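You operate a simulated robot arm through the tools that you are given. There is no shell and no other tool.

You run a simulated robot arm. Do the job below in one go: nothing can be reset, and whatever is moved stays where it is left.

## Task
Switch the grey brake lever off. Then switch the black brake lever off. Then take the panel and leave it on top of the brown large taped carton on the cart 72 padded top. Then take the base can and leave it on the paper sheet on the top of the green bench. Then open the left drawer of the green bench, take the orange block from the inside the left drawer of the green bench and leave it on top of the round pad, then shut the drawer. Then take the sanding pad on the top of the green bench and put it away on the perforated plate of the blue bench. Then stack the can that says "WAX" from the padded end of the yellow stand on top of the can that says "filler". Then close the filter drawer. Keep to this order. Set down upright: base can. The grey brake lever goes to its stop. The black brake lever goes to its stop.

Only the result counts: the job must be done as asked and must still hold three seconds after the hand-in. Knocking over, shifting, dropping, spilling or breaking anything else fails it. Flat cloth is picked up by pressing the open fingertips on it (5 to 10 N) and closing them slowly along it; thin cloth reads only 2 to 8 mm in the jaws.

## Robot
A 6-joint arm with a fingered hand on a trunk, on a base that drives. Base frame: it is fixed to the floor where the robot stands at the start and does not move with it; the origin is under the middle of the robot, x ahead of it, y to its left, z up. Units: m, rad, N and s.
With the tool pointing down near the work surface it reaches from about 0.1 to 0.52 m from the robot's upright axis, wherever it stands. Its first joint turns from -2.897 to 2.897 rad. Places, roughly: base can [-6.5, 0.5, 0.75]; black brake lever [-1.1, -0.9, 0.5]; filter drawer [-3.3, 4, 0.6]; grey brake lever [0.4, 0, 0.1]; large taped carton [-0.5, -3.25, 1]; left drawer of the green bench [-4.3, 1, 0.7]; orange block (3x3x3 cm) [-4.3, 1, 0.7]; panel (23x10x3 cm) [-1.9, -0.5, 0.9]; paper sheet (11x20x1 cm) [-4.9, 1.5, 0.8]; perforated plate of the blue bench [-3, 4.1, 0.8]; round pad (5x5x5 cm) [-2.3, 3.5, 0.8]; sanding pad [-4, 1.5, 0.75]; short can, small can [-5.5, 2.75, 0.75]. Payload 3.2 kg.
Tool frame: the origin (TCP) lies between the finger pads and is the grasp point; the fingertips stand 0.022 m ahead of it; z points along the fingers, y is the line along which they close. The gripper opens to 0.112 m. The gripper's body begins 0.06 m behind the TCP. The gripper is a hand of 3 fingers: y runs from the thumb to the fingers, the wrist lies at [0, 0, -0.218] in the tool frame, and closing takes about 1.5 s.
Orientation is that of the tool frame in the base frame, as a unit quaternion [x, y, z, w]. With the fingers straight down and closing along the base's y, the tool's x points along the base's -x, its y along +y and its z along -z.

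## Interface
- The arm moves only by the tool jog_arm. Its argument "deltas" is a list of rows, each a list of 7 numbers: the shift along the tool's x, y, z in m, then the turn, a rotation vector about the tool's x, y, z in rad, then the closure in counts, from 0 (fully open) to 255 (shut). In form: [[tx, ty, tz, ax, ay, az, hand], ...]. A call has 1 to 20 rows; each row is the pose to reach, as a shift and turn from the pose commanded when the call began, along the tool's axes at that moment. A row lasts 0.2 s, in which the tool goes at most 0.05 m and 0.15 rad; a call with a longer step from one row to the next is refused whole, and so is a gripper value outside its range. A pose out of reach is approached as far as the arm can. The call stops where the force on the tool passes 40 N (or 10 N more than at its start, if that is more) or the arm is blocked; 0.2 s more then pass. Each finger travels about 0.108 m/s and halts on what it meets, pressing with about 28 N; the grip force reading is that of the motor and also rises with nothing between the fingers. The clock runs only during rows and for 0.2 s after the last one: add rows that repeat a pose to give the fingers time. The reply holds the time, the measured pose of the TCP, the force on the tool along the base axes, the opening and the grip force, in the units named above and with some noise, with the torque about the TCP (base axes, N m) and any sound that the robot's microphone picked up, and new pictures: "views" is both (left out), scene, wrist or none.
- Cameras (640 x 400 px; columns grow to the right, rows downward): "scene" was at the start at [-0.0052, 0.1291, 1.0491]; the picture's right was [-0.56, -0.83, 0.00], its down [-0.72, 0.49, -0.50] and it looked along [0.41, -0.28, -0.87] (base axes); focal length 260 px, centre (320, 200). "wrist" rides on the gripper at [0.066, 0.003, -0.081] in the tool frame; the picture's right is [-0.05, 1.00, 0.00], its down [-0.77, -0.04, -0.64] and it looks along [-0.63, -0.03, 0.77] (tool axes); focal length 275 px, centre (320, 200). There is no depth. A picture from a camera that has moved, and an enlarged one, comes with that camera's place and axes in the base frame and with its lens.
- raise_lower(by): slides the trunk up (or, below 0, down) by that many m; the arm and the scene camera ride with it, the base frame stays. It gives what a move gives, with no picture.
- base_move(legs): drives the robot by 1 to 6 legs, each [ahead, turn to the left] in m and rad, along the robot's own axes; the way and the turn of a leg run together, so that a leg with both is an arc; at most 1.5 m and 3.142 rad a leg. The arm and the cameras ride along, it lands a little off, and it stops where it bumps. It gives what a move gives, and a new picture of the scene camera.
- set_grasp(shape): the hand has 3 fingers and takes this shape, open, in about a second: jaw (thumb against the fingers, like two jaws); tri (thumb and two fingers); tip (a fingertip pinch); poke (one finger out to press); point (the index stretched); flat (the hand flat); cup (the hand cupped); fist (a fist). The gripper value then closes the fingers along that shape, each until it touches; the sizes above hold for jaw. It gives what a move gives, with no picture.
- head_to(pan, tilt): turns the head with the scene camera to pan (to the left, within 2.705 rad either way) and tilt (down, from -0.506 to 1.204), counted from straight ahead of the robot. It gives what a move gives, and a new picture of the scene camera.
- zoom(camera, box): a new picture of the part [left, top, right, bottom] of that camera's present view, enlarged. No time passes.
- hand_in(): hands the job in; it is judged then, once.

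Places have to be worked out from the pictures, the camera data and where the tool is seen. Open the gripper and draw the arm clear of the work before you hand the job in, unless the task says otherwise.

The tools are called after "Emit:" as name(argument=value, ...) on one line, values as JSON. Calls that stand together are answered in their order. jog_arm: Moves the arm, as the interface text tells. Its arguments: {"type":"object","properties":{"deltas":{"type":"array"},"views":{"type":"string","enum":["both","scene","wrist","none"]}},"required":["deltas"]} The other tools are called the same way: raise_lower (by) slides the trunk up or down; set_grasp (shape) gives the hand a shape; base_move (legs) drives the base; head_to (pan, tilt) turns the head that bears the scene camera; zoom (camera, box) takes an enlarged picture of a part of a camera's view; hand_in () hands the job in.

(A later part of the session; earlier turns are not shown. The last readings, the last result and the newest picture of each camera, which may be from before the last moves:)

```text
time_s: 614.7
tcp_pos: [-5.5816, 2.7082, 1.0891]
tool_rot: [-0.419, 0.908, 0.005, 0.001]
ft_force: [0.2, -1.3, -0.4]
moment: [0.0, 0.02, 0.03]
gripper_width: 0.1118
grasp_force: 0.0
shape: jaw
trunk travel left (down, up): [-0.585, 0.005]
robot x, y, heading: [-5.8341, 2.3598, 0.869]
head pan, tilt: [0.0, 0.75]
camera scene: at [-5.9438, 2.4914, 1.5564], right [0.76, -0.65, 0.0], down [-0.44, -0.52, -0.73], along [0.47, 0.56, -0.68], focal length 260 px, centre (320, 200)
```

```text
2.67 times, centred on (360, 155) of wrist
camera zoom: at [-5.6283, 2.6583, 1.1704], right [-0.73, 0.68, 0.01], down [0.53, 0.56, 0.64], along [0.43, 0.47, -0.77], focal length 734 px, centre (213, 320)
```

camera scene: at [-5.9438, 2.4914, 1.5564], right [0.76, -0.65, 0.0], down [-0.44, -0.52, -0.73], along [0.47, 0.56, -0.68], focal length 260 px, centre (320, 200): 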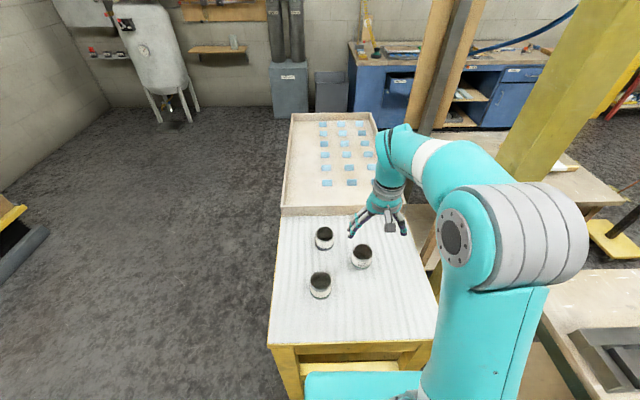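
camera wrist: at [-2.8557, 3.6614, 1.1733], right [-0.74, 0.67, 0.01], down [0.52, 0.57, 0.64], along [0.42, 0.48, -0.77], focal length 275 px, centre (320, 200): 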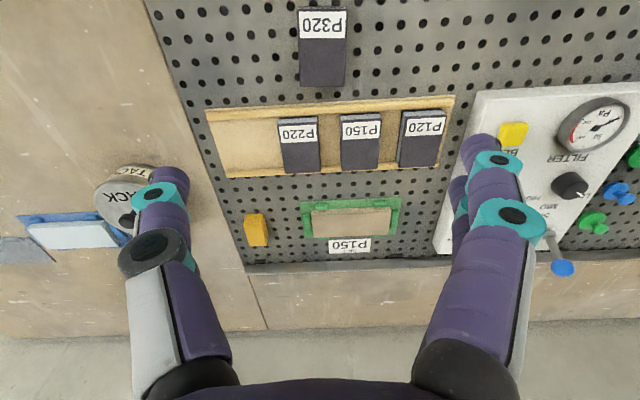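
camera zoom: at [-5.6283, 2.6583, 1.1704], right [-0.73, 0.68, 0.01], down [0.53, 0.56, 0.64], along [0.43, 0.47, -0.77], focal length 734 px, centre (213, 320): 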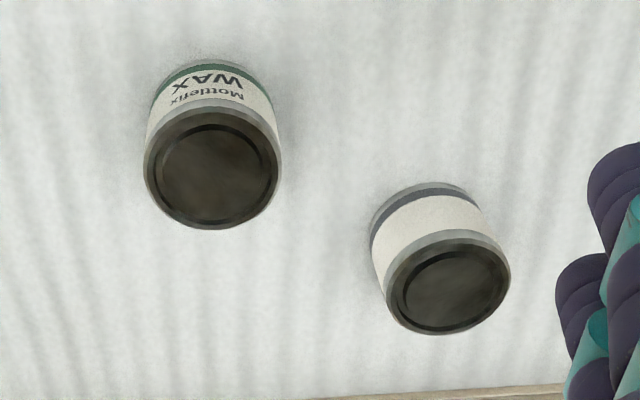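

WAX: top centre [-5.521, 2.779, 0.870], 6.3 cm across. FILLER: [-5.561, 2.916], top at about 0.867. WAX is just at the reach limit, so I'll creep 3.5 cm closer and then move above it.

Emit:
base_move(legs=[[0.035, 0]])

Emit:
jog_arm(deltas=[[-0.01, -0.002, 0, 0, 0, 0, 0], [-0.02, -0.004, 0.03, 0, 0, 0, 0], [-0.03, -0.006, 0.06, 0, 0, 0, 0], [-0.03, -0.006, 0.09, 0, 0, 0, 0], [-0.03, -0.006, 0.09, 0, 0, 0, 0]], views="both")

```text
time_s: 615.6
tcp_pos: [-5.5625, 2.733, 1.091]
tool_rot: [-0.419, 0.908, 0.005, 0.001]
ft_force: [-0.4, 0.3, 0.3]
moment: [-0.04, -0.01, -0.01]
gripper_width: 0.1118
grasp_force: 0.1
shape: jaw
trunk travel left (down, up): [-0.585, 0.005]
robot x, y, heading: [-5.8113, 2.3943, 0.88]
head pan, tilt: [0.0, 0.75]
camera scene: at [-5.9242, 2.5137, 1.5565], right [0.77, -0.64, 0.0], down [-0.44, -0.52, -0.73], along [0.47, 0.56, -0.68], focal length 260 px, centre (320, 200)
```

scene: 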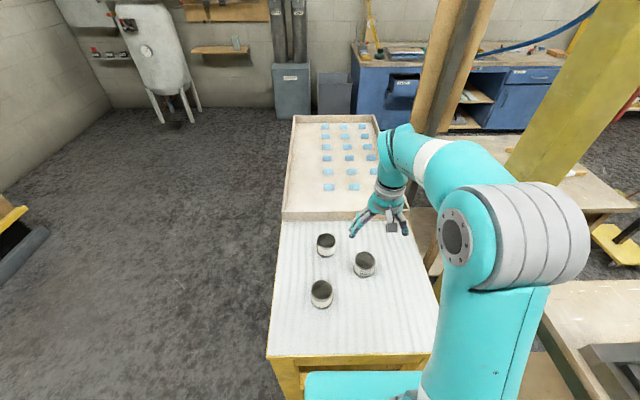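

```text
time_s: 616.8
tcp_pos: [-5.5386, 2.7534, 1.0003]
tool_rot: [-0.42, 0.907, 0.005, 0.001]
ft_force: [0.1, -0.9, 0.1]
moment: [-0.01, 0.0, 0.0]
gripper_width: 0.1117
grasp_force: 0.0
shape: jaw
trunk travel left (down, up): [-0.585, 0.005]
robot x, y, heading: [-5.8131, 2.3898, 0.875]
head pan, tilt: [0.0, 0.75]
camera scene: at [-5.9248, 2.5133, 1.5565], right [0.77, -0.64, 0.0], down [-0.44, -0.52, -0.73], along [0.47, 0.56, -0.68], focal length 260 px, centre (320, 200)
camera wrist: at [-5.5853, 2.7026, 1.0803], right [-0.73, 0.68, 0.01], down [0.53, 0.56, 0.64], along [0.43, 0.47, -0.77], focal length 275 px, centre (320, 200)
```

scene: 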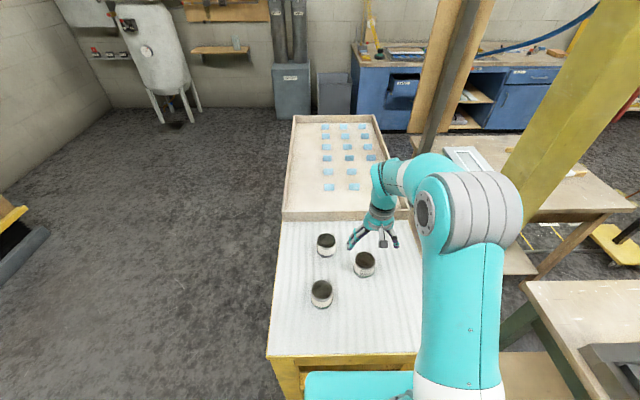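
wrist: 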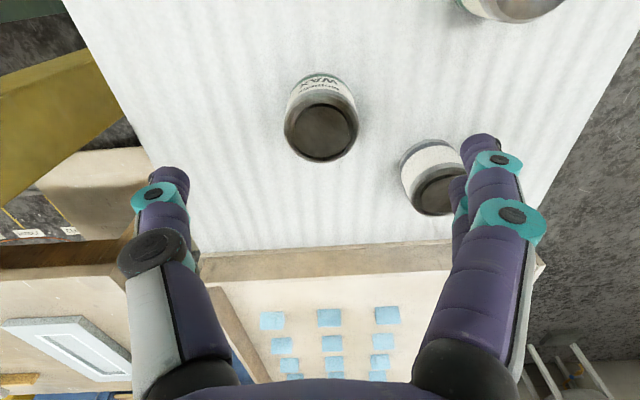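

WAX is 3.2 cm ahead. I'll move over it and descend so the fingers straddle its upper part.

Emit:
jog_arm(deltas=[[-0.016, 0, 0, 0, 0, 0, 0], [-0.0324, 0.0005, 0, 0, 0, 0, 0], [-0.0324, 0.0005, 0.04, 0, 0, 0, 0], [-0.0324, 0.0005, 0.08, 0, 0, 0, 0], [-0.0324, 0.0005, 0.1, 0, 0, 0, 0], [-0.0324, 0.0005, 0.1, 0, 0, 0, 0]], views="both")

Emit:
zoom(camera="scene", box=[300, 210, 420, 310])

```text
time_s: 618.2
tcp_pos: [-5.5182, 2.7761, 0.9012]
tool_rot: [-0.418, 0.908, 0.004, 0.001]
ft_force: [0.0, -0.2, 0.4]
moment: [0.01, 0.01, -0.01]
gripper_width: 0.1118
grasp_force: 0.1
shape: jaw
trunk travel left (down, up): [-0.585, 0.005]
robot x, y, heading: [-5.8096, 2.3915, 0.878]
head pan, tilt: [0.0, 0.75]
camera scene: at [-5.9248, 2.5134, 1.5565], right [0.77, -0.64, 0.0], down [-0.44, -0.52, -0.73], along [0.47, 0.56, -0.68], focal length 260 px, centre (320, 200)
camera wrist: at [-5.564, 2.7269, 0.9811], right [-0.73, 0.68, 0.01], down [0.53, 0.56, 0.64], along [0.43, 0.47, -0.77], focal length 275 px, centre (320, 200)
```

scene: 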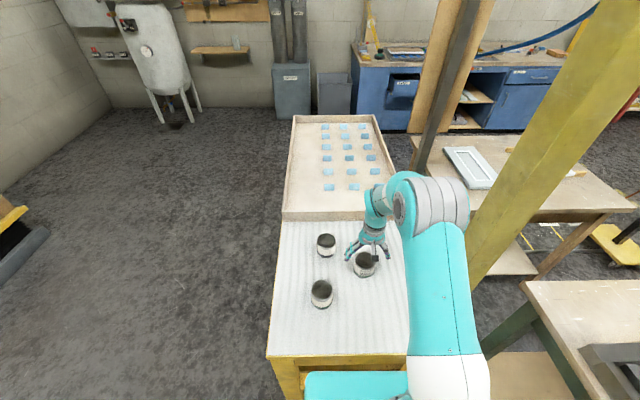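
wrist: 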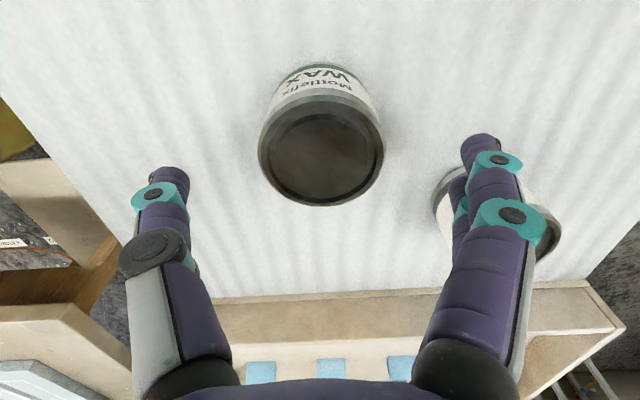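

```text
4.00 times, centred on (360, 260) of scene
camera zoom: at [-5.9248, 2.5134, 1.5565], right [0.77, -0.64, 0.0], down [-0.44, -0.52, -0.73], along [0.47, 0.56, -0.68], focal length 1039 px, centre (160, -40)
```

zoom: 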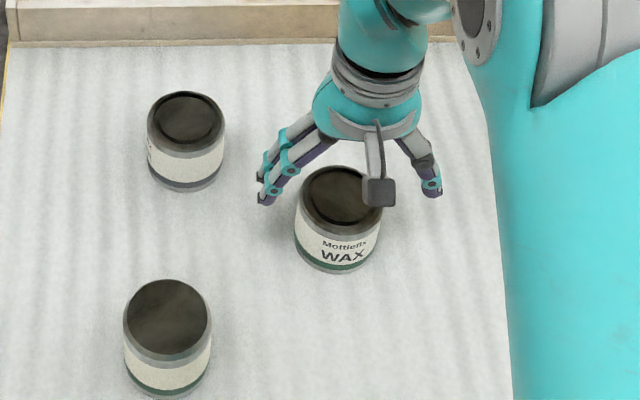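

Centred. I'll descend 4 cm so the fingertips hold the upper half of the can, then close.

Emit:
jog_arm(deltas=[[0, 0, 0.015, 0, 0, 0, 0], [0, 0, 0.03, 0, 0, 0, 0], [0, 0, 0.04, 0, 0, 0, 0], [0, 0, 0.04, 0, 0, 0, 0]], views="wrist")

```text
time_s: 619.2
tcp_pos: [-5.5186, 2.7762, 0.8619]
tool_rot: [-0.42, 0.908, 0.004, 0.001]
ft_force: [-0.4, -0.2, 1.0]
moment: [-0.03, 0.04, -0.02]
gripper_width: 0.112
grasp_force: 0.0
shape: jaw
trunk travel left (down, up): [-0.585, 0.005]
robot x, y, heading: [-5.8134, 2.3893, 0.878]
head pan, tilt: [0.0, 0.75]
camera wrist: at [-5.5634, 2.7271, 0.9417], right [-0.73, 0.68, 0.01], down [0.53, 0.56, 0.64], along [0.43, 0.47, -0.77], focal length 275 px, centre (320, 200)
```

wrist: 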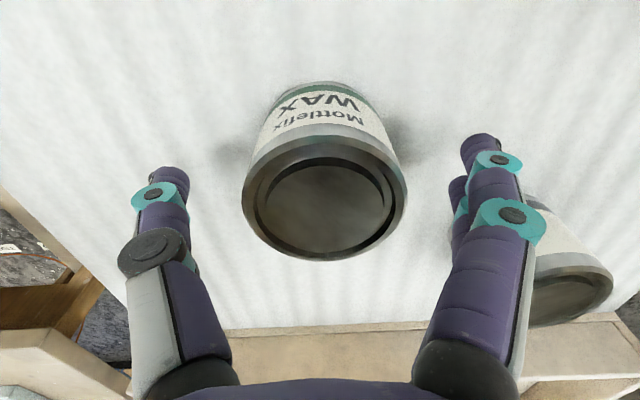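

I'll go 7 mm lower and close.

Emit:
jog_arm(deltas=[[0, 0.001, 0.007, 0, 0, 0, 0], [0, 0.001, 0.007, 0, 0, 0, 60], [0, 0.001, 0.007, 0, 0, 0, 100], [0, 0.001, 0.007, 0, 0, 0, 130], [0, 0.001, 0.007, 0, 0, 0, 255], [0, 0.001, 0.007, 0, 0, 0, 255], [0, 0.001, 0.007, 0, 0, 0, 255]], views="wrist")

```text
time_s: 620.8
tcp_pos: [-5.5192, 2.7782, 0.8542]
tool_rot: [-0.419, 0.908, 0.004, 0.001]
ft_force: [0.1, -0.7, -0.7]
moment: [0.0, 0.03, -0.05]
gripper_width: 0.0559
grasp_force: 28.0
shape: jaw
trunk travel left (down, up): [-0.585, 0.005]
robot x, y, heading: [-5.8136, 2.3893, 0.874]
head pan, tilt: [0.0, 0.75]
camera wrist: at [-5.5652, 2.7277, 0.9335], right [-0.73, 0.68, 0.01], down [0.53, 0.56, 0.64], along [0.43, 0.47, -0.77], focal length 275 px, centre (320, 200)
```

wrist: 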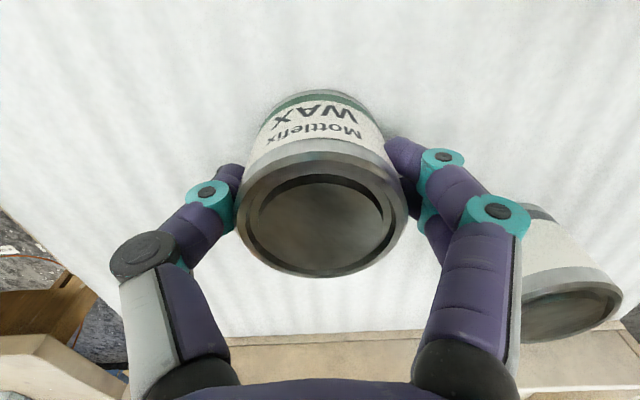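

The grip reads 0.056 m at 28 N. I'll lift gently and confirm.

Emit:
jog_arm(deltas=[[0, 0, -0.008, 0, 0, 0, 255], [0, 0, -0.02, 0, 0, 0, 255], [0, 0, -0.04, 0, 0, 0, 255], [0, 0, -0.07, 0, 0, 0, 255], [0, 0, -0.11, 0, 0, 0, 255], [0, 0, -0.15, 0, 0, 0, 255], [0, 0, -0.19, 0, 0, 0, 255], [0, 0, -0.22, 0, 0, 0, 255]], views="both")

```text
time_s: 622.6
tcp_pos: [-5.5179, 2.78, 1.0736]
tool_rot: [-0.42, 0.908, 0.004, 0.0]
ft_force: [-0.7, -0.5, -3.1]
moment: [-0.04, 0.01, 0.02]
gripper_width: 0.0554
grasp_force: 27.6
shape: jaw
trunk travel left (down, up): [-0.585, 0.005]
robot x, y, heading: [-5.811, 2.3906, 0.88]
head pan, tilt: [0.0, 0.75]
camera scene: at [-5.9247, 2.5135, 1.5564], right [0.77, -0.64, 0.0], down [-0.44, -0.52, -0.73], along [0.47, 0.56, -0.68], focal length 260 px, centre (320, 200)
camera wrist: at [-5.5642, 2.7291, 1.1539], right [-0.73, 0.68, 0.01], down [0.53, 0.56, 0.64], along [0.43, 0.47, -0.77], focal length 275 px, centre (320, 200)
```

scene: 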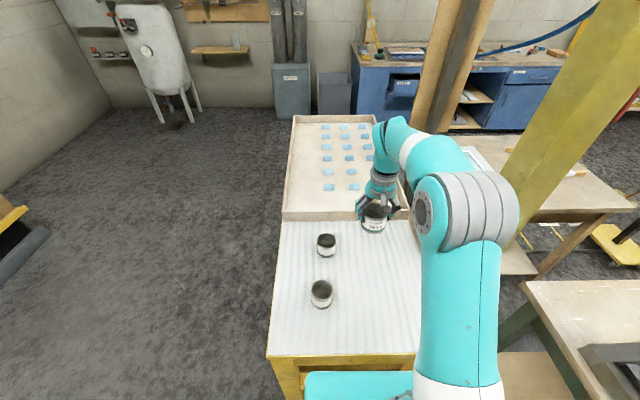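
wrist: 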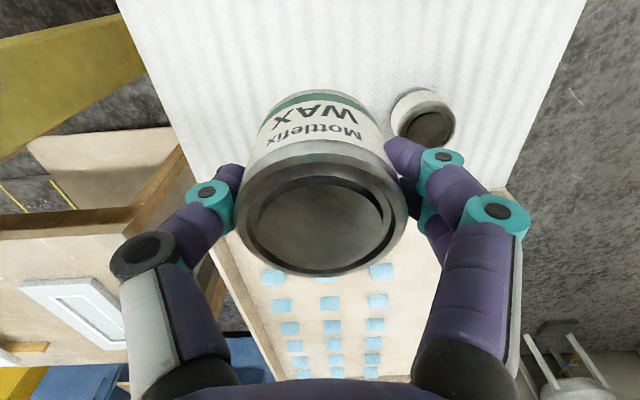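

WAX is held upright. I'll back away and go round to the west side of the stand, from which FILLER is within reach.

Emit:
base_move(legs=[[-0.35, 0], [0, 1.263], [1.034, 0], [0, -1.257], [0.595, 0], [0, -1.57]])

Emit:
head_to(pan=0.0, tilt=0.75)

```text
time_s: 642.9
tcp_pos: [-5.8132, 3.1677, 1.0724]
tool_rot: [0.362, 0.932, 0.002, 0.003]
ft_force: [-0.2, 0.1, -2.3]
moment: [0.02, 0.05, 0.01]
gripper_width: 0.0546
grasp_force: 27.7
shape: jaw
trunk travel left (down, up): [-0.585, 0.005]
robot x, y, heading: [-6.1906, 3.475, -0.73]
head pan, tilt: [0.0, 0.75]
camera scene: at [-6.065, 3.5842, 1.5565], right [-0.67, -0.75, 0.0], down [-0.51, 0.45, -0.73], along [0.55, -0.49, -0.68], focal length 260 px, centre (320, 200)
```

scene: 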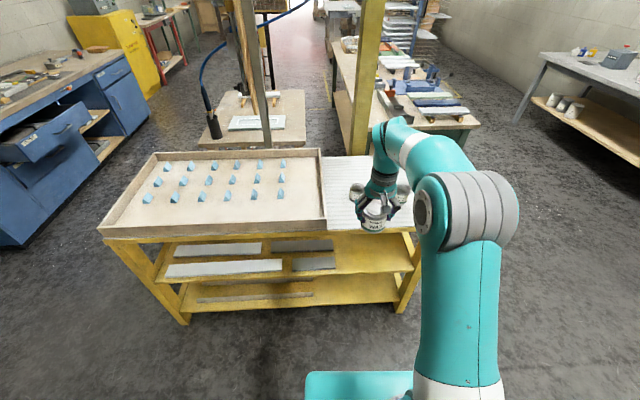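

```text
time_s: 643.5
tcp_pos: [-5.813, 3.1683, 1.073]
tool_rot: [0.362, 0.932, 0.002, 0.003]
ft_force: [0.7, -0.1, -2.6]
moment: [-0.03, -0.02, 0.02]
gripper_width: 0.0548
grasp_force: 28.2
shape: jaw
trunk travel left (down, up): [-0.585, 0.005]
robot x, y, heading: [-6.1891, 3.4756, -0.733]
head pan, tilt: [0.0, 0.75]
camera scene: at [-6.065, 3.5844, 1.5564], right [-0.67, -0.75, 0.0], down [-0.51, 0.45, -0.73], along [0.55, -0.49, -0.68], focal length 260 px, centre (320, 200)
```

scene: 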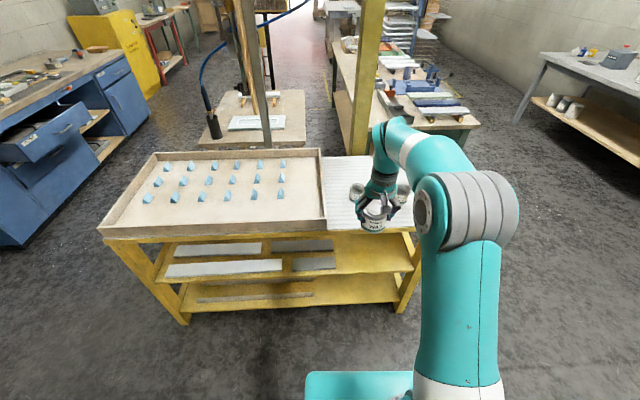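

FILLER is straight ahead at 0.84 m. I'll drive 0.41 m closer.

Emit:
base_move(legs=[[0.41, 0]])

Emit:
zoom(camera="scene", box=[290, 190, 450, 320])

Emit:
zoom(camera="wrist", box=[0, 0, 640, 400])

```text
time_s: 646.1
tcp_pos: [-5.514, 2.8908, 1.0729]
tool_rot: [0.368, 0.93, 0.002, 0.004]
ft_force: [-0.5, 0.2, -1.9]
moment: [0.01, 0.03, 0.02]
gripper_width: 0.0552
grasp_force: 28.1
shape: jaw
trunk travel left (down, up): [-0.585, 0.005]
robot x, y, heading: [-5.8888, 3.2013, -0.745]
head pan, tilt: [0.0, 0.75]
camera scene: at [-5.7609, 3.3094, 1.5564], right [-0.67, -0.74, 0.0], down [-0.5, 0.46, -0.73], along [0.54, -0.49, -0.68], focal length 260 px, centre (320, 200)
```

scene: 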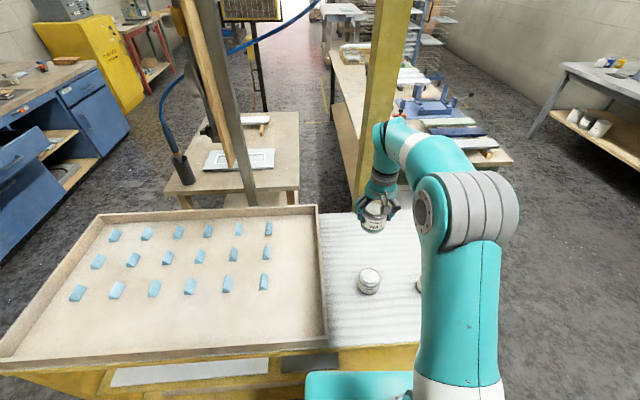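

```text
3.08 times, centred on (370, 255) of scene
camera zoom: at [-5.7609, 3.3094, 1.5564], right [-0.67, -0.74, 0.0], down [-0.5, 0.46, -0.73], along [0.54, -0.49, -0.68], focal length 799 px, centre (166, 31)
```

zoom: 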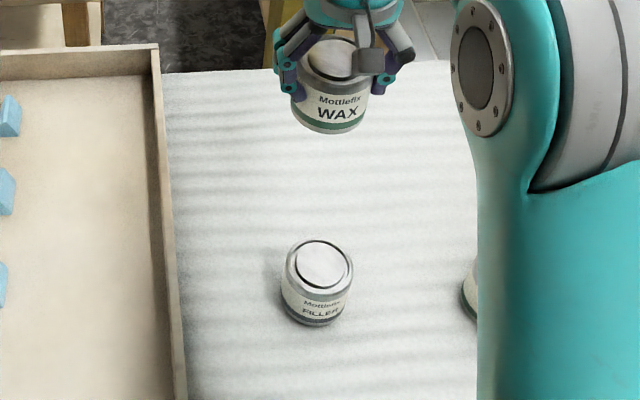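

```text
1.00 times, centred on (320, 200) of wrist (not enlarged: the box is as wide or as high as the picture)
camera zoom: at [-5.5621, 2.9367, 1.1531], right [0.72, 0.7, 0.01], down [0.53, -0.56, 0.64], along [0.45, -0.45, -0.77], focal length 275 px, centre (320, 200)
```

zoom: 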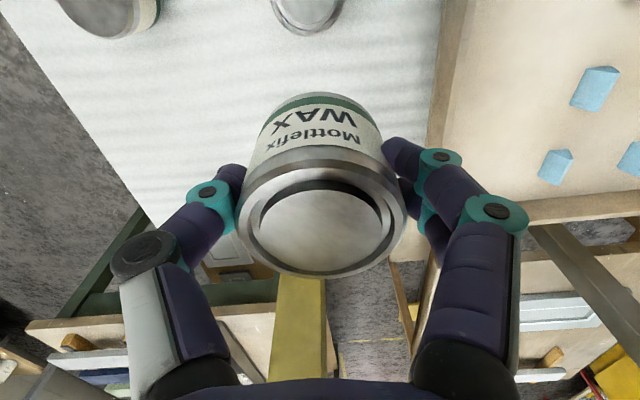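

FILLER is confirmed at about [-5.558, 2.920]. I'll move the WAX can above it and come down to a few centimetres over the lid.

Emit:
jog_arm(deltas=[[0.018, -0.003, 0, 0, 0, 0, 255], [0.036, -0.0065, 0, 0, 0, 0, 255], [0.0542, -0.0098, 0, 0, 0, 0, 255], [0.0542, -0.0098, 0.04, 0, 0, 0, 255], [0.0542, -0.0098, 0.08, 0, 0, 0, 255], [0.0542, -0.0098, 0.11, 0, 0, 0, 255], [0.0542, -0.0098, 0.11, 0, 0, 0, 255]], views="both")

Emit:
zoom(camera="scene", box=[310, 220, 430, 320])

```text
time_s: 647.7
tcp_pos: [-5.5561, 2.9232, 0.9614]
tool_rot: [0.368, 0.93, 0.002, 0.005]
ft_force: [-0.6, -0.2, -2.1]
moment: [0.0, -0.01, -0.03]
gripper_width: 0.0547
grasp_force: 28.0
shape: jaw
trunk travel left (down, up): [-0.585, 0.005]
robot x, y, heading: [-5.8896, 3.2002, -0.739]
head pan, tilt: [0.0, 0.75]
camera scene: at [-5.7616, 3.31, 1.5565], right [-0.67, -0.74, 0.0], down [-0.5, 0.46, -0.73], along [0.54, -0.49, -0.68], focal length 260 px, centre (320, 200)
camera wrist: at [-5.6034, 2.9698, 1.0419], right [0.72, 0.7, 0.01], down [0.53, -0.55, 0.64], along [0.45, -0.46, -0.77], focal length 275 px, centre (320, 200)
```

scene: 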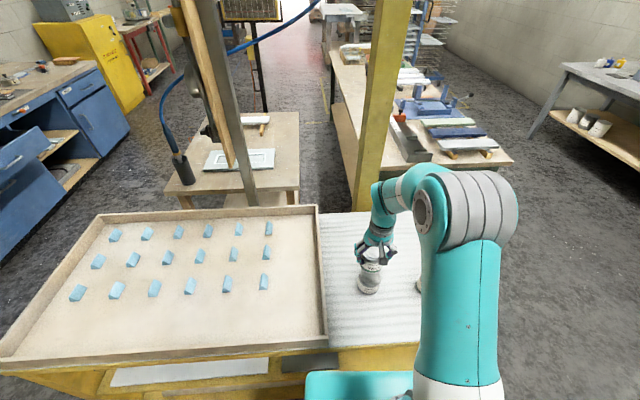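
wrist: 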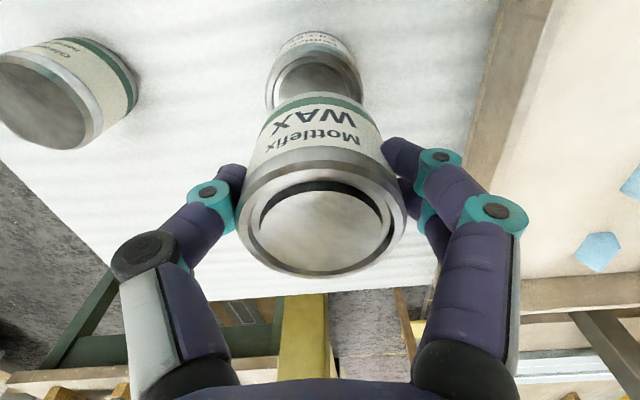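

```text
4.00 times, centred on (370, 270) of scene
camera zoom: at [-5.7616, 3.31, 1.5565], right [-0.67, -0.74, 0.0], down [-0.5, 0.46, -0.73], along [0.54, -0.49, -0.68], focal length 1039 px, centre (120, -80)
```

zoom: 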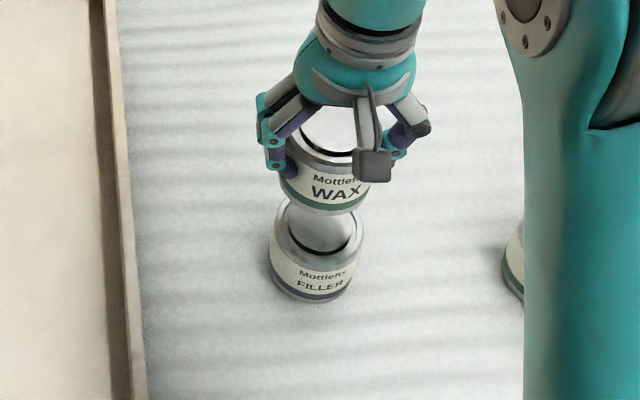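

Comparing both views, WAX needs about 5 mm back and 5 mm to the right. I'll correct and come down to within about 2 cm of the lid.

Emit:
jog_arm(deltas=[[0.003, -0.003, 0.0, 0, 0, 0, 255], [0.005, -0.005, 0.01, 0, 0, 0, 255], [0.005, -0.005, 0.022, 0, 0, 0, 255], [0.005, -0.005, 0.03, 0, 0, 0, 255], [0.005, -0.005, 0.03, 0, 0, 0, 255]], views="wrist")

Emit:
zoom(camera="scene", box=[330, 240, 410, 310])

Emit:
zoom(camera="wrist", box=[220, 20, 430, 290])

```text
time_s: 648.9
tcp_pos: [-5.5659, 2.9213, 0.9331]
tool_rot: [0.368, 0.93, 0.003, 0.004]
ft_force: [-0.2, 0.5, -2.8]
moment: [0.0, 0.01, -0.03]
gripper_width: 0.0549
grasp_force: 27.8
shape: jaw
trunk travel left (down, up): [-0.585, 0.005]
robot x, y, heading: [-5.8935, 3.2023, -0.739]
head pan, tilt: [0.0, 0.75]
camera wrist: at [-5.6137, 2.9665, 1.0127], right [0.72, 0.7, 0.01], down [0.53, -0.55, 0.64], along [0.45, -0.46, -0.77], focal length 275 px, centre (320, 200)
```

wrist: 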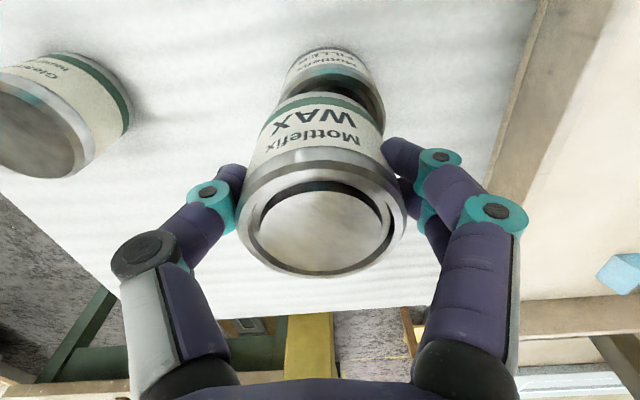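

```text
5.71 times, centred on (370, 275) of scene
camera zoom: at [-5.7615, 3.3099, 1.5565], right [-0.67, -0.74, 0.0], down [-0.5, 0.46, -0.73], along [0.54, -0.49, -0.68], focal length 1485 px, centre (34, -229)
```

zoom: 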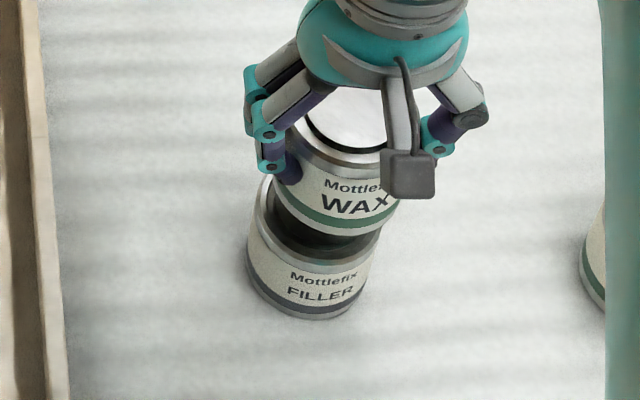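

```text
1.48 times, centred on (325, 155) of wrist
camera zoom: at [-5.6137, 2.9665, 1.0127], right [0.72, 0.7, 0.01], down [0.53, -0.55, 0.64], along [0.45, -0.46, -0.77], focal length 408 px, centre (313, 267)
```

zoom: 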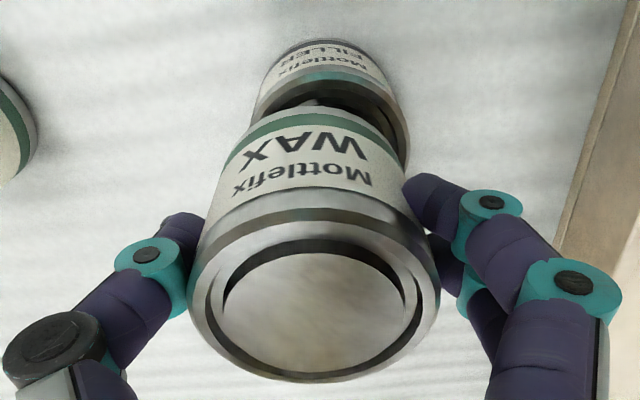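

Both views now say I overshot sideways by about 7 mm; fore-aft is fine. I'll shift 7 mm back to the left and check again.

Emit:
jog_arm(deltas=[[0, 0.004, 0, 0, 0, 0, 255], [0, 0.007, 0.004, 0, 0, 0, 255], [0, 0.007, 0.008, 0, 0, 0, 255], [0, 0.007, 0.008, 0, 0, 0, 255]], views="wrist")

Emit:
zoom(camera="scene", box=[330, 240, 410, 310])

Emit:
zoom(camera="wrist", box=[240, 40, 400, 170])

```text
time_s: 649.9
tcp_pos: [-5.5619, 2.9255, 0.9244]
tool_rot: [0.368, 0.93, 0.002, 0.004]
ft_force: [-0.2, -0.8, -2.8]
moment: [0.01, -0.03, -0.01]
gripper_width: 0.0549
grasp_force: 28.0
shape: jaw
trunk travel left (down, up): [-0.585, 0.005]
robot x, y, heading: [-5.8892, 3.2026, -0.741]
head pan, tilt: [0.0, 0.75]
camera wrist: at [-5.6096, 2.9717, 1.0049], right [0.72, 0.7, 0.01], down [0.53, -0.56, 0.64], along [0.45, -0.46, -0.77], focal length 275 px, centre (320, 200)
```

wrist: 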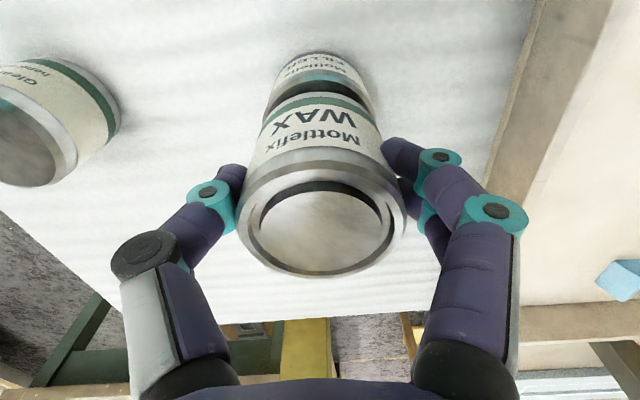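

```text
5.71 times, centred on (370, 275) of scene
camera zoom: at [-5.7615, 3.3099, 1.5565], right [-0.67, -0.74, 0.0], down [-0.5, 0.46, -0.73], along [0.54, -0.49, -0.68], focal length 1485 px, centre (34, -229)
```

zoom: 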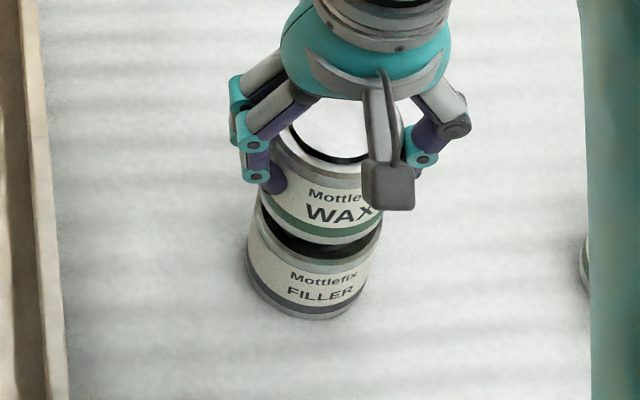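

```text
3.08 times, centred on (320, 105) of wrist
camera zoom: at [-5.6096, 2.9717, 1.0049], right [0.72, 0.7, 0.01], down [0.53, -0.56, 0.64], along [0.45, -0.46, -0.77], focal length 847 px, centre (320, 492)
```

zoom: 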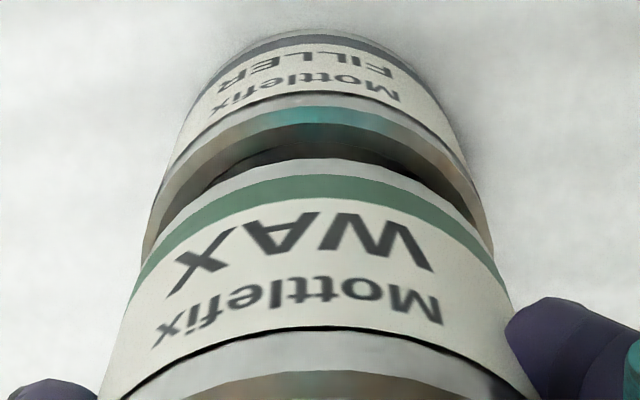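

Now well aligned in both views. I'll lower in small steps to contact.

Emit:
jog_arm(deltas=[[0, 0, 0.002, 0, 0, 0, 255], [0, 0, 0.004, 0, 0, 0, 255], [0, 0, 0.004, 0, 0, 0, 255]], views="none")

Emit:
jog_arm(deltas=[[0, 0, 0.002, 0, 0, 0, 255], [0, 0, 0.004, 0, 0, 0, 255], [0, 0, 0.004, 0, 0, 0, 255]], views="none")

```text
time_s: 650.7
tcp_pos: [-5.561, 2.9238, 0.9194]
tool_rot: [0.368, 0.93, 0.002, 0.003]
ft_force: [0.2, -0.3, -3.1]
moment: [0.03, 0.02, 0.01]
gripper_width: 0.055
grasp_force: 27.8
shape: jaw
trunk travel left (down, up): [-0.585, 0.005]
robot x, y, heading: [-5.8887, 3.2034, -0.738]
head pan, tilt: [0.0, 0.75]
```

```text
time_s: 651.5
tcp_pos: [-5.5625, 2.9237, 0.9164]
tool_rot: [0.368, 0.93, 0.003, 0.004]
ft_force: [-0.2, 0.0, -1.7]
moment: [0.01, 0.01, -0.06]
gripper_width: 0.0545
grasp_force: 28.4
shape: jaw
trunk travel left (down, up): [-0.585, 0.005]
robot x, y, heading: [-5.8904, 3.2069, -0.738]
head pan, tilt: [0.0, 0.75]
```

Emit:
jog_arm(deltas=[[0, 0, 0.002, 0, 0, 0, 255], [0, 0, 0.003, 0, 0, 0, 255], [0, 0, 0.003, 0, 0, 0, 255]], views="none")

Emit:
jog_arm(deltas=[[0, 0, 0.002, 0, 0, 0, 255], [0, 0, 0.003, 0, 0, 0, 255], [0, 0, 0.003, 0, 0, 0, 255]], views="none")

Emit:
zoom(camera="scene", box=[330, 240, 410, 310])

```text
time_s: 652.3
tcp_pos: [-5.5616, 2.9238, 0.9147]
tool_rot: [0.368, 0.93, 0.002, 0.005]
ft_force: [-1.2, -0.8, 9.9]
moment: [-0.05, 0.01, -0.02]
gripper_width: 0.0547
grasp_force: 28.6
shape: jaw
trunk travel left (down, up): [-0.585, 0.005]
robot x, y, heading: [-5.8896, 3.2059, -0.742]
head pan, tilt: [0.0, 0.75]
```

```text
time_s: 653.1
tcp_pos: [-5.5619, 2.9263, 0.9112]
tool_rot: [0.368, 0.93, 0.002, 0.006]
ft_force: [1.3, -2.9, 32.4]
moment: [-0.08, -0.09, -0.08]
gripper_width: 0.054
grasp_force: 28.1
shape: jaw
trunk travel left (down, up): [-0.585, 0.005]
robot x, y, heading: [-5.8903, 3.2008, -0.741]
head pan, tilt: [0.0, 0.75]
```

```text
5.71 times, centred on (370, 275) of scene
camera zoom: at [-5.7637, 3.3114, 1.5568], right [-0.67, -0.74, 0.0], down [-0.5, 0.46, -0.73], along [0.54, -0.49, -0.68], focal length 1485 px, centre (34, -229)
```

zoom: 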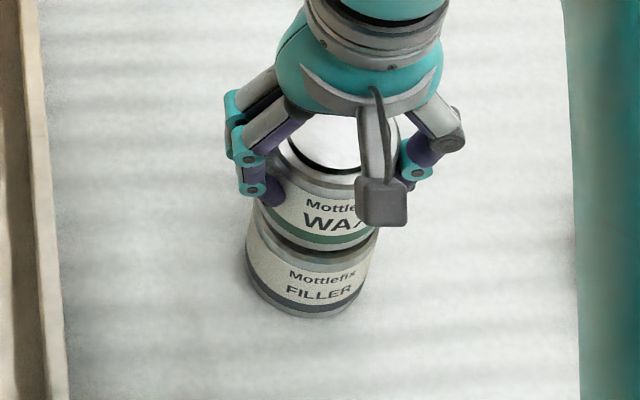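

Solid, well-centred contact (32 N, almost no moment). I'll ease off and release gradually.

Emit:
jog_arm(deltas=[[0, 0, -0.002, 0, 0, 0, 255], [0, 0, -0.0035, 0, 0, 0, 255], [0, 0, -0.0035, 0, 0, 0, 255]], views="none")

```text
time_s: 653.9
tcp_pos: [-5.5608, 2.9263, 0.9142]
tool_rot: [0.368, 0.93, 0.003, 0.003]
ft_force: [-0.9, 0.1, 1.9]
moment: [-0.01, -0.03, -0.02]
gripper_width: 0.054
grasp_force: 28.0
shape: jaw
trunk travel left (down, up): [-0.585, 0.005]
robot x, y, heading: [-5.8877, 3.2009, -0.741]
head pan, tilt: [0.0, 0.75]
```

Emit:
jog_arm(deltas=[[0, 0, 0, 0, 0, 0, 140], [0, 0, 0, 0, 0, 0, 125], [0, 0, 0, 0, 0, 0, 110], [0, 0, 0, 0, 0, 0, 95], [0, 0, 0, 0, 0, 0, 70], [0, 0, 0, 0, 0, 0, 40], [0, 0, 0, 0, 0, 0, 0], [0, 0, 0, 0, 0, 0, 0]], views="both")

Emit:
zoom(camera="scene", box=[330, 240, 410, 310])

```text
time_s: 655.7
tcp_pos: [-5.5599, 2.9261, 0.9145]
tool_rot: [0.368, 0.93, 0.002, 0.004]
ft_force: [-0.9, -0.2, -0.1]
moment: [-0.03, 0.01, 0.0]
gripper_width: 0.1118
grasp_force: 0.1
shape: jaw
trunk travel left (down, up): [-0.585, 0.005]
robot x, y, heading: [-5.8877, 3.205, -0.739]
head pan, tilt: [0.0, 0.75]
camera scene: at [-5.7617, 3.31, 1.5565], right [-0.67, -0.74, 0.0], down [-0.5, 0.46, -0.73], along [0.54, -0.49, -0.68], focal length 260 px, centre (320, 200)
camera wrist: at [-5.6089, 2.9717, 0.9949], right [0.72, 0.7, 0.01], down [0.53, -0.55, 0.64], along [0.45, -0.46, -0.77], focal length 275 px, centre (320, 200)
```

scene: 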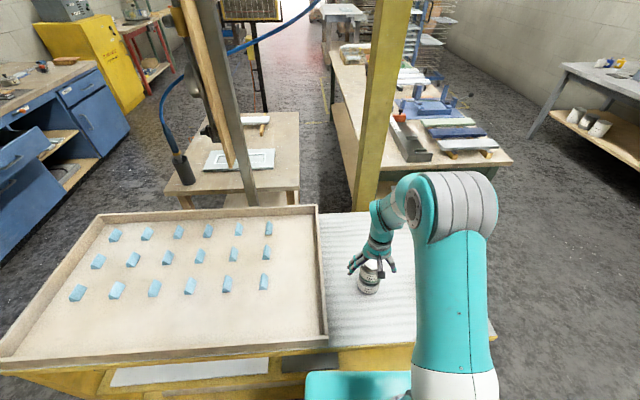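
wrist: 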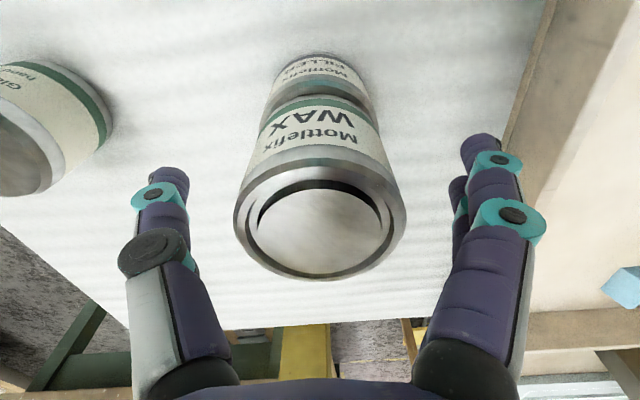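

```text
5.71 times, centred on (370, 275) of scene
camera zoom: at [-5.7617, 3.31, 1.5565], right [-0.67, -0.74, 0.0], down [-0.5, 0.46, -0.73], along [0.54, -0.49, -0.68], focal length 1485 px, centre (34, -229)
```

zoom: 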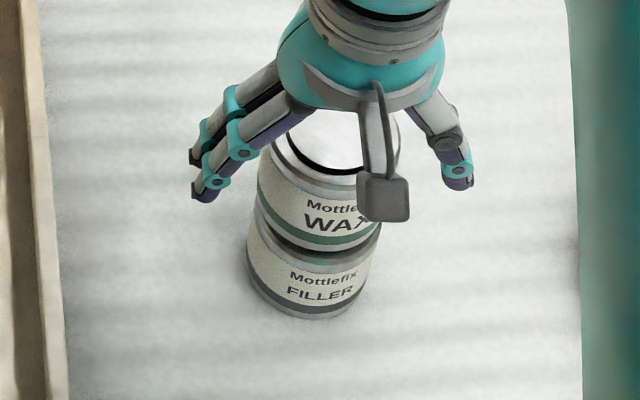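

WAX is neatly stacked on FILLER. I'll lift the hand straight up and check.

Emit:
jog_arm(deltas=[[0, 0, -0.015, 0, 0, 0, 0], [0, 0, -0.04, 0, 0, 0, 0], [0, 0, -0.08, 0, 0, 0, 0], [0, 0, -0.12, 0, 0, 0, 0], [0, 0, -0.16, 0, 0, 0, 0], [0, 0, -0.18, 0, 0, 0, 0]], views="both")

Emit:
zoom(camera="scene", box=[330, 230, 410, 310])

```text
time_s: 657.1
tcp_pos: [-5.5647, 2.9248, 1.0945]
tool_rot: [0.369, 0.93, 0.004, 0.004]
ft_force: [0.3, 0.5, -0.1]
moment: [-0.02, -0.04, 0.03]
gripper_width: 0.1116
grasp_force: 0.0
shape: jaw
trunk travel left (down, up): [-0.585, 0.005]
robot x, y, heading: [-5.8868, 3.2038, -0.745]
head pan, tilt: [0.0, 0.75]
camera scene: at [-5.7618, 3.3101, 1.5564], right [-0.67, -0.74, 0.0], down [-0.5, 0.46, -0.73], along [0.54, -0.49, -0.68], focal length 260 px, centre (320, 200)
camera wrist: at [-5.6125, 2.9718, 1.1754], right [0.72, 0.7, 0.01], down [0.53, -0.55, 0.64], along [0.45, -0.46, -0.77], focal length 275 px, centre (320, 200)
```

scene: 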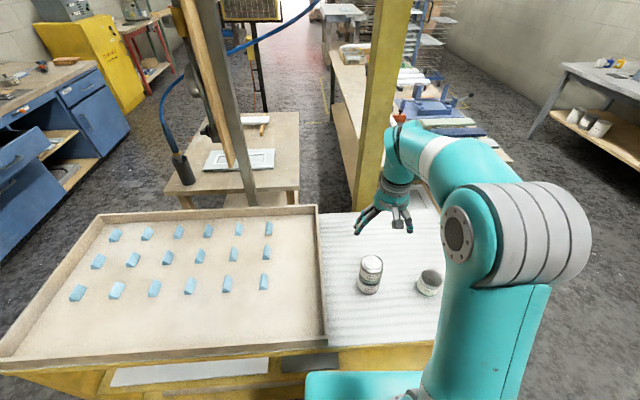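
wrist: 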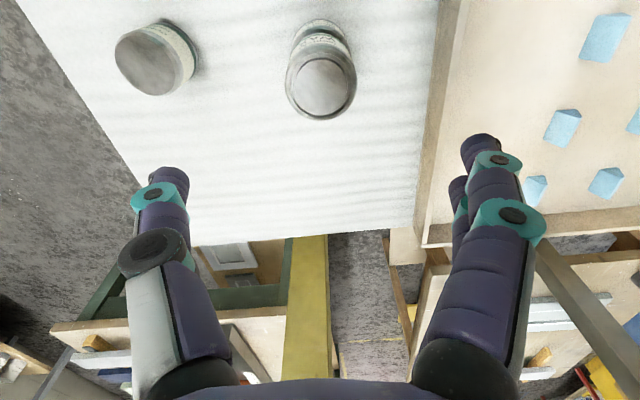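

```text
5.00 times, centred on (370, 270) of scene
camera zoom: at [-5.7618, 3.3101, 1.5564], right [-0.67, -0.74, 0.0], down [-0.5, 0.46, -0.73], along [0.54, -0.49, -0.68], focal length 1299 px, centre (70, -150)
```

zoom: 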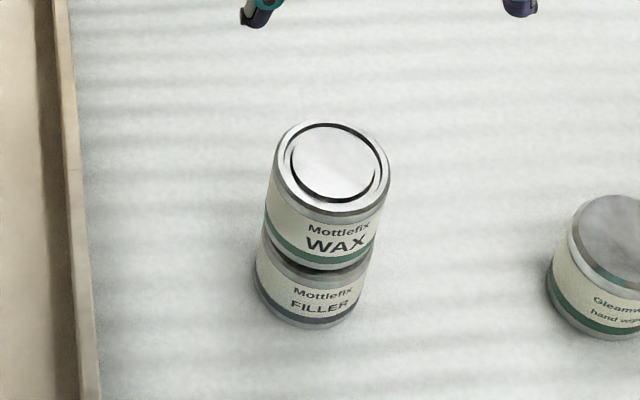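

The stack is good. The last job is closing the filter drawer on the blue bench. I'll back off and drive round to face the open drawer.

Emit:
base_move(legs=[[-0.3, 0], [0, 1.54], [1.476, 0], [0, -1.59], [0.855, 0], [0.855, 0]])

Emit:
base_move(legs=[[0, 1.682]])

```text
time_s: 682.1
tcp_pos: [-3.6971, 2.7146, 1.0938]
tool_rot: [0.449, 0.894, 0.002, 0.004]
ft_force: [-0.2, 0.4, -0.8]
moment: [-0.01, -0.06, 0.01]
gripper_width: 0.1117
grasp_force: 0.2
shape: jaw
trunk travel left (down, up): [-0.585, 0.005]
robot x, y, heading: [-3.9677, 3.0457, -0.913]
head pan, tilt: [0.0, 0.75]
camera scene: at [-3.8237, 3.1275, 1.5565], right [-0.79, -0.61, 0.0], down [-0.42, 0.54, -0.73], along [0.45, -0.58, -0.68], focal length 260 px, centre (320, 200)
```

scene: 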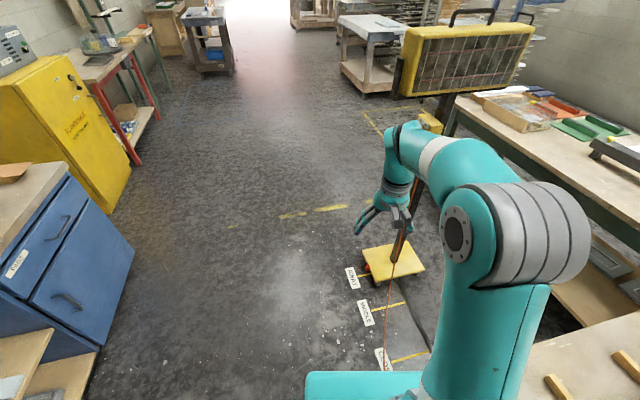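

```text
time_s: 684.5
tcp_pos: [-3.5566, 2.9371, 1.0942]
tool_rot: [0.155, 0.988, 0.004, 0.003]
ft_force: [0.0, -0.1, 0.3]
moment: [0.03, 0.01, 0.01]
gripper_width: 0.1116
grasp_force: 0.2
shape: jaw
trunk travel left (down, up): [-0.585, 0.005]
robot x, y, heading: [-3.97, 3.0484, -0.307]
head pan, tilt: [0.0, 0.75]
stopped in leg 1: the robot was blocked; the commanded pose is now the measured one
camera scene: at [-3.898, 3.1989, 1.5565], right [-0.3, -0.95, 0.0], down [-0.65, 0.21, -0.73], along [0.7, -0.22, -0.68], focal length 260 px, centre (320, 200)
```

scene: 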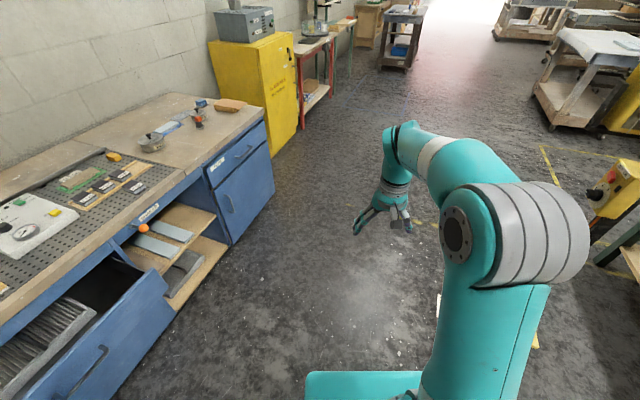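

The rotation was blocked: I drifted closer to the wooden table than planned. I'll look at the surroundings before moving.

Emit:
head_to(pan=-1.9, tilt=0.9)

Emit:
head_to(pan=-2.6, tilt=0.8)

Emit:
head_to(pan=-1.2, tilt=0.9)

```text
time_s: 686.3
tcp_pos: [-3.5579, 2.9363, 1.0938]
tool_rot: [0.156, 0.988, 0.003, 0.003]
ft_force: [-1.4, -0.4, 0.1]
moment: [-0.02, 0.0, 0.01]
gripper_width: 0.1119
grasp_force: 0.0
shape: jaw
trunk travel left (down, up): [-0.585, 0.005]
robot x, y, heading: [-3.9682, 3.0495, -0.31]
head pan, tilt: [-1.901, 0.901]
camera scene: at [-4.0218, 3.1633, 1.5446], right [-0.8, 0.59, 0.0], down [0.47, 0.63, -0.62], along [-0.37, -0.5, -0.78], focal length 260 px, centre (320, 200)
```

scene: 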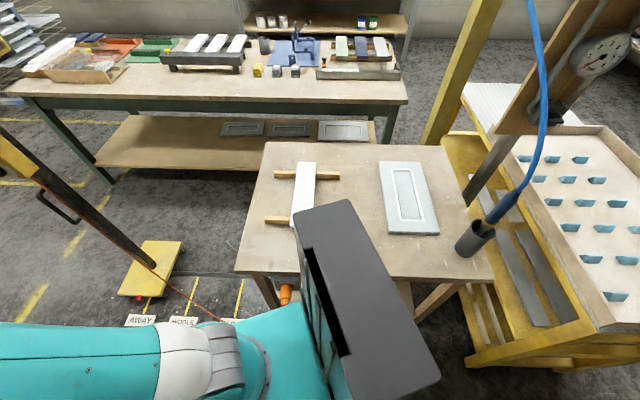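

```text
time_s: 687.4
tcp_pos: [-3.5569, 2.9362, 1.0941]
tool_rot: [0.156, 0.988, 0.003, 0.002]
ft_force: [0.2, -1.0, 0.6]
moment: [0.01, -0.01, 0.01]
gripper_width: 0.1116
grasp_force: 0.1
shape: jaw
trunk travel left (down, up): [-0.585, 0.005]
robot x, y, heading: [-3.9701, 3.0483, -0.303]
head pan, tilt: [-2.601, 0.799]
camera scene: at [-4.0555, 3.2053, 1.5525], right [-0.23, 0.97, 0.0], down [0.7, 0.17, -0.7], along [-0.68, -0.16, -0.72], focal length 260 px, centre (320, 200)
```

scene: 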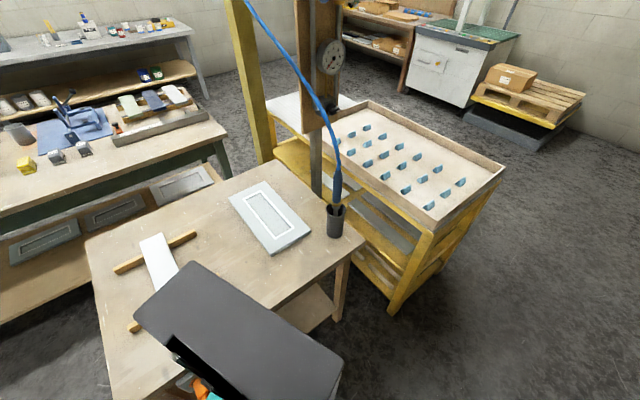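

```text
time_s: 688.9
tcp_pos: [-3.5572, 2.9357, 1.0944]
tool_rot: [0.156, 0.988, 0.003, 0.004]
ft_force: [-0.1, -1.1, 0.3]
moment: [-0.03, 0.01, 0.0]
gripper_width: 0.1121
grasp_force: 0.0
shape: jaw
trunk travel left (down, up): [-0.585, 0.005]
robot x, y, heading: [-3.9675, 3.0505, -0.306]
head pan, tilt: [-1.201, 0.901]
camera scene: at [-3.9723, 3.1488, 1.5446], right [-1.0, -0.06, 0.0], down [-0.05, 0.78, -0.62], along [0.04, -0.62, -0.78], focal length 260 px, centre (320, 200)
```

scene: 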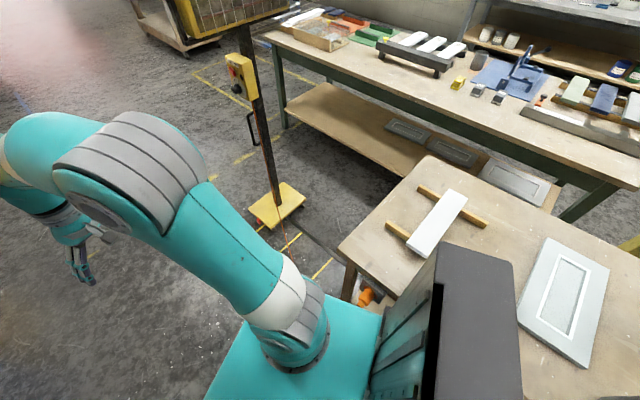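

The base's rear is against the wooden table, whose items look undisturbed. I'll pull straight forward away from it, then turn to face the blue bench.

Emit:
base_move(legs=[[0.3, 0], [0, 1.19]])

Emit:
head_to(pan=0.3, tilt=0.75)

```text
time_s: 694.0
tcp_pos: [-3.4329, 3.3059, 1.0964]
tool_rot: [-0.437, 0.9, 0.005, 0.002]
ft_force: [-0.5, -0.2, 1.1]
moment: [0.0, 0.01, 0.0]
gripper_width: 0.1117
grasp_force: 0.0
shape: jaw
trunk travel left (down, up): [-0.585, 0.005]
robot x, y, heading: [-3.6805, 2.9579, 0.91]
head pan, tilt: [-1.201, 0.901]
camera scene: at [-3.7762, 2.9896, 1.5445], right [-0.29, -0.96, 0.0], down [-0.75, 0.22, -0.62], along [0.6, -0.18, -0.78], focal length 260 px, centre (320, 200)
```

scene: 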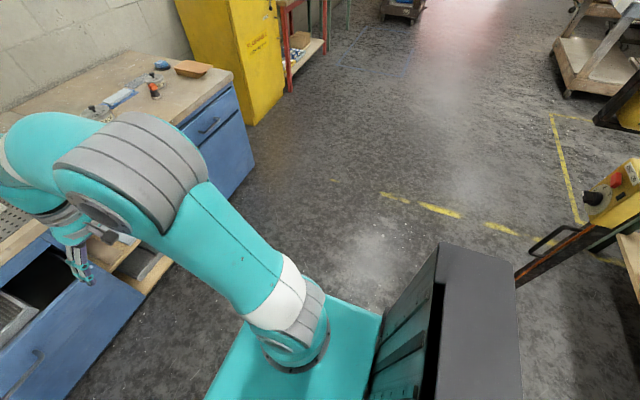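

```text
time_s: 695.6
tcp_pos: [-3.433, 3.3058, 1.0931]
tool_rot: [-0.437, 0.899, 0.004, 0.001]
ft_force: [0.3, 0.2, 0.0]
moment: [0.02, -0.03, -0.02]
gripper_width: 0.1119
grasp_force: 0.0
shape: jaw
trunk travel left (down, up): [-0.585, 0.005]
robot x, y, heading: [-3.6812, 2.9599, 0.906]
head pan, tilt: [0.3, 0.75]
camera scene: at [-3.8193, 3.0887, 1.5565], right [0.94, -0.35, 0.0], down [-0.24, -0.64, -0.73], along [0.26, 0.68, -0.68], focal length 260 px, centre (320, 200)
```

scene: 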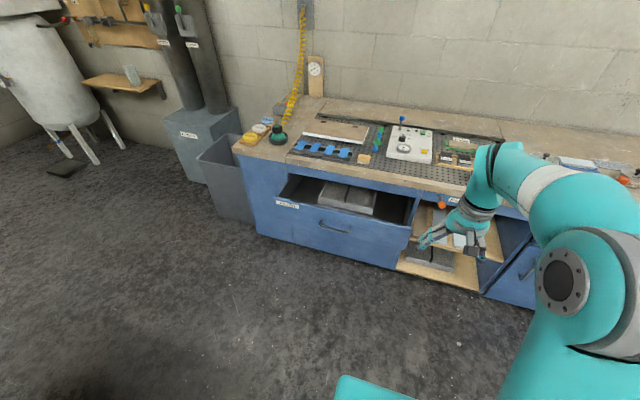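

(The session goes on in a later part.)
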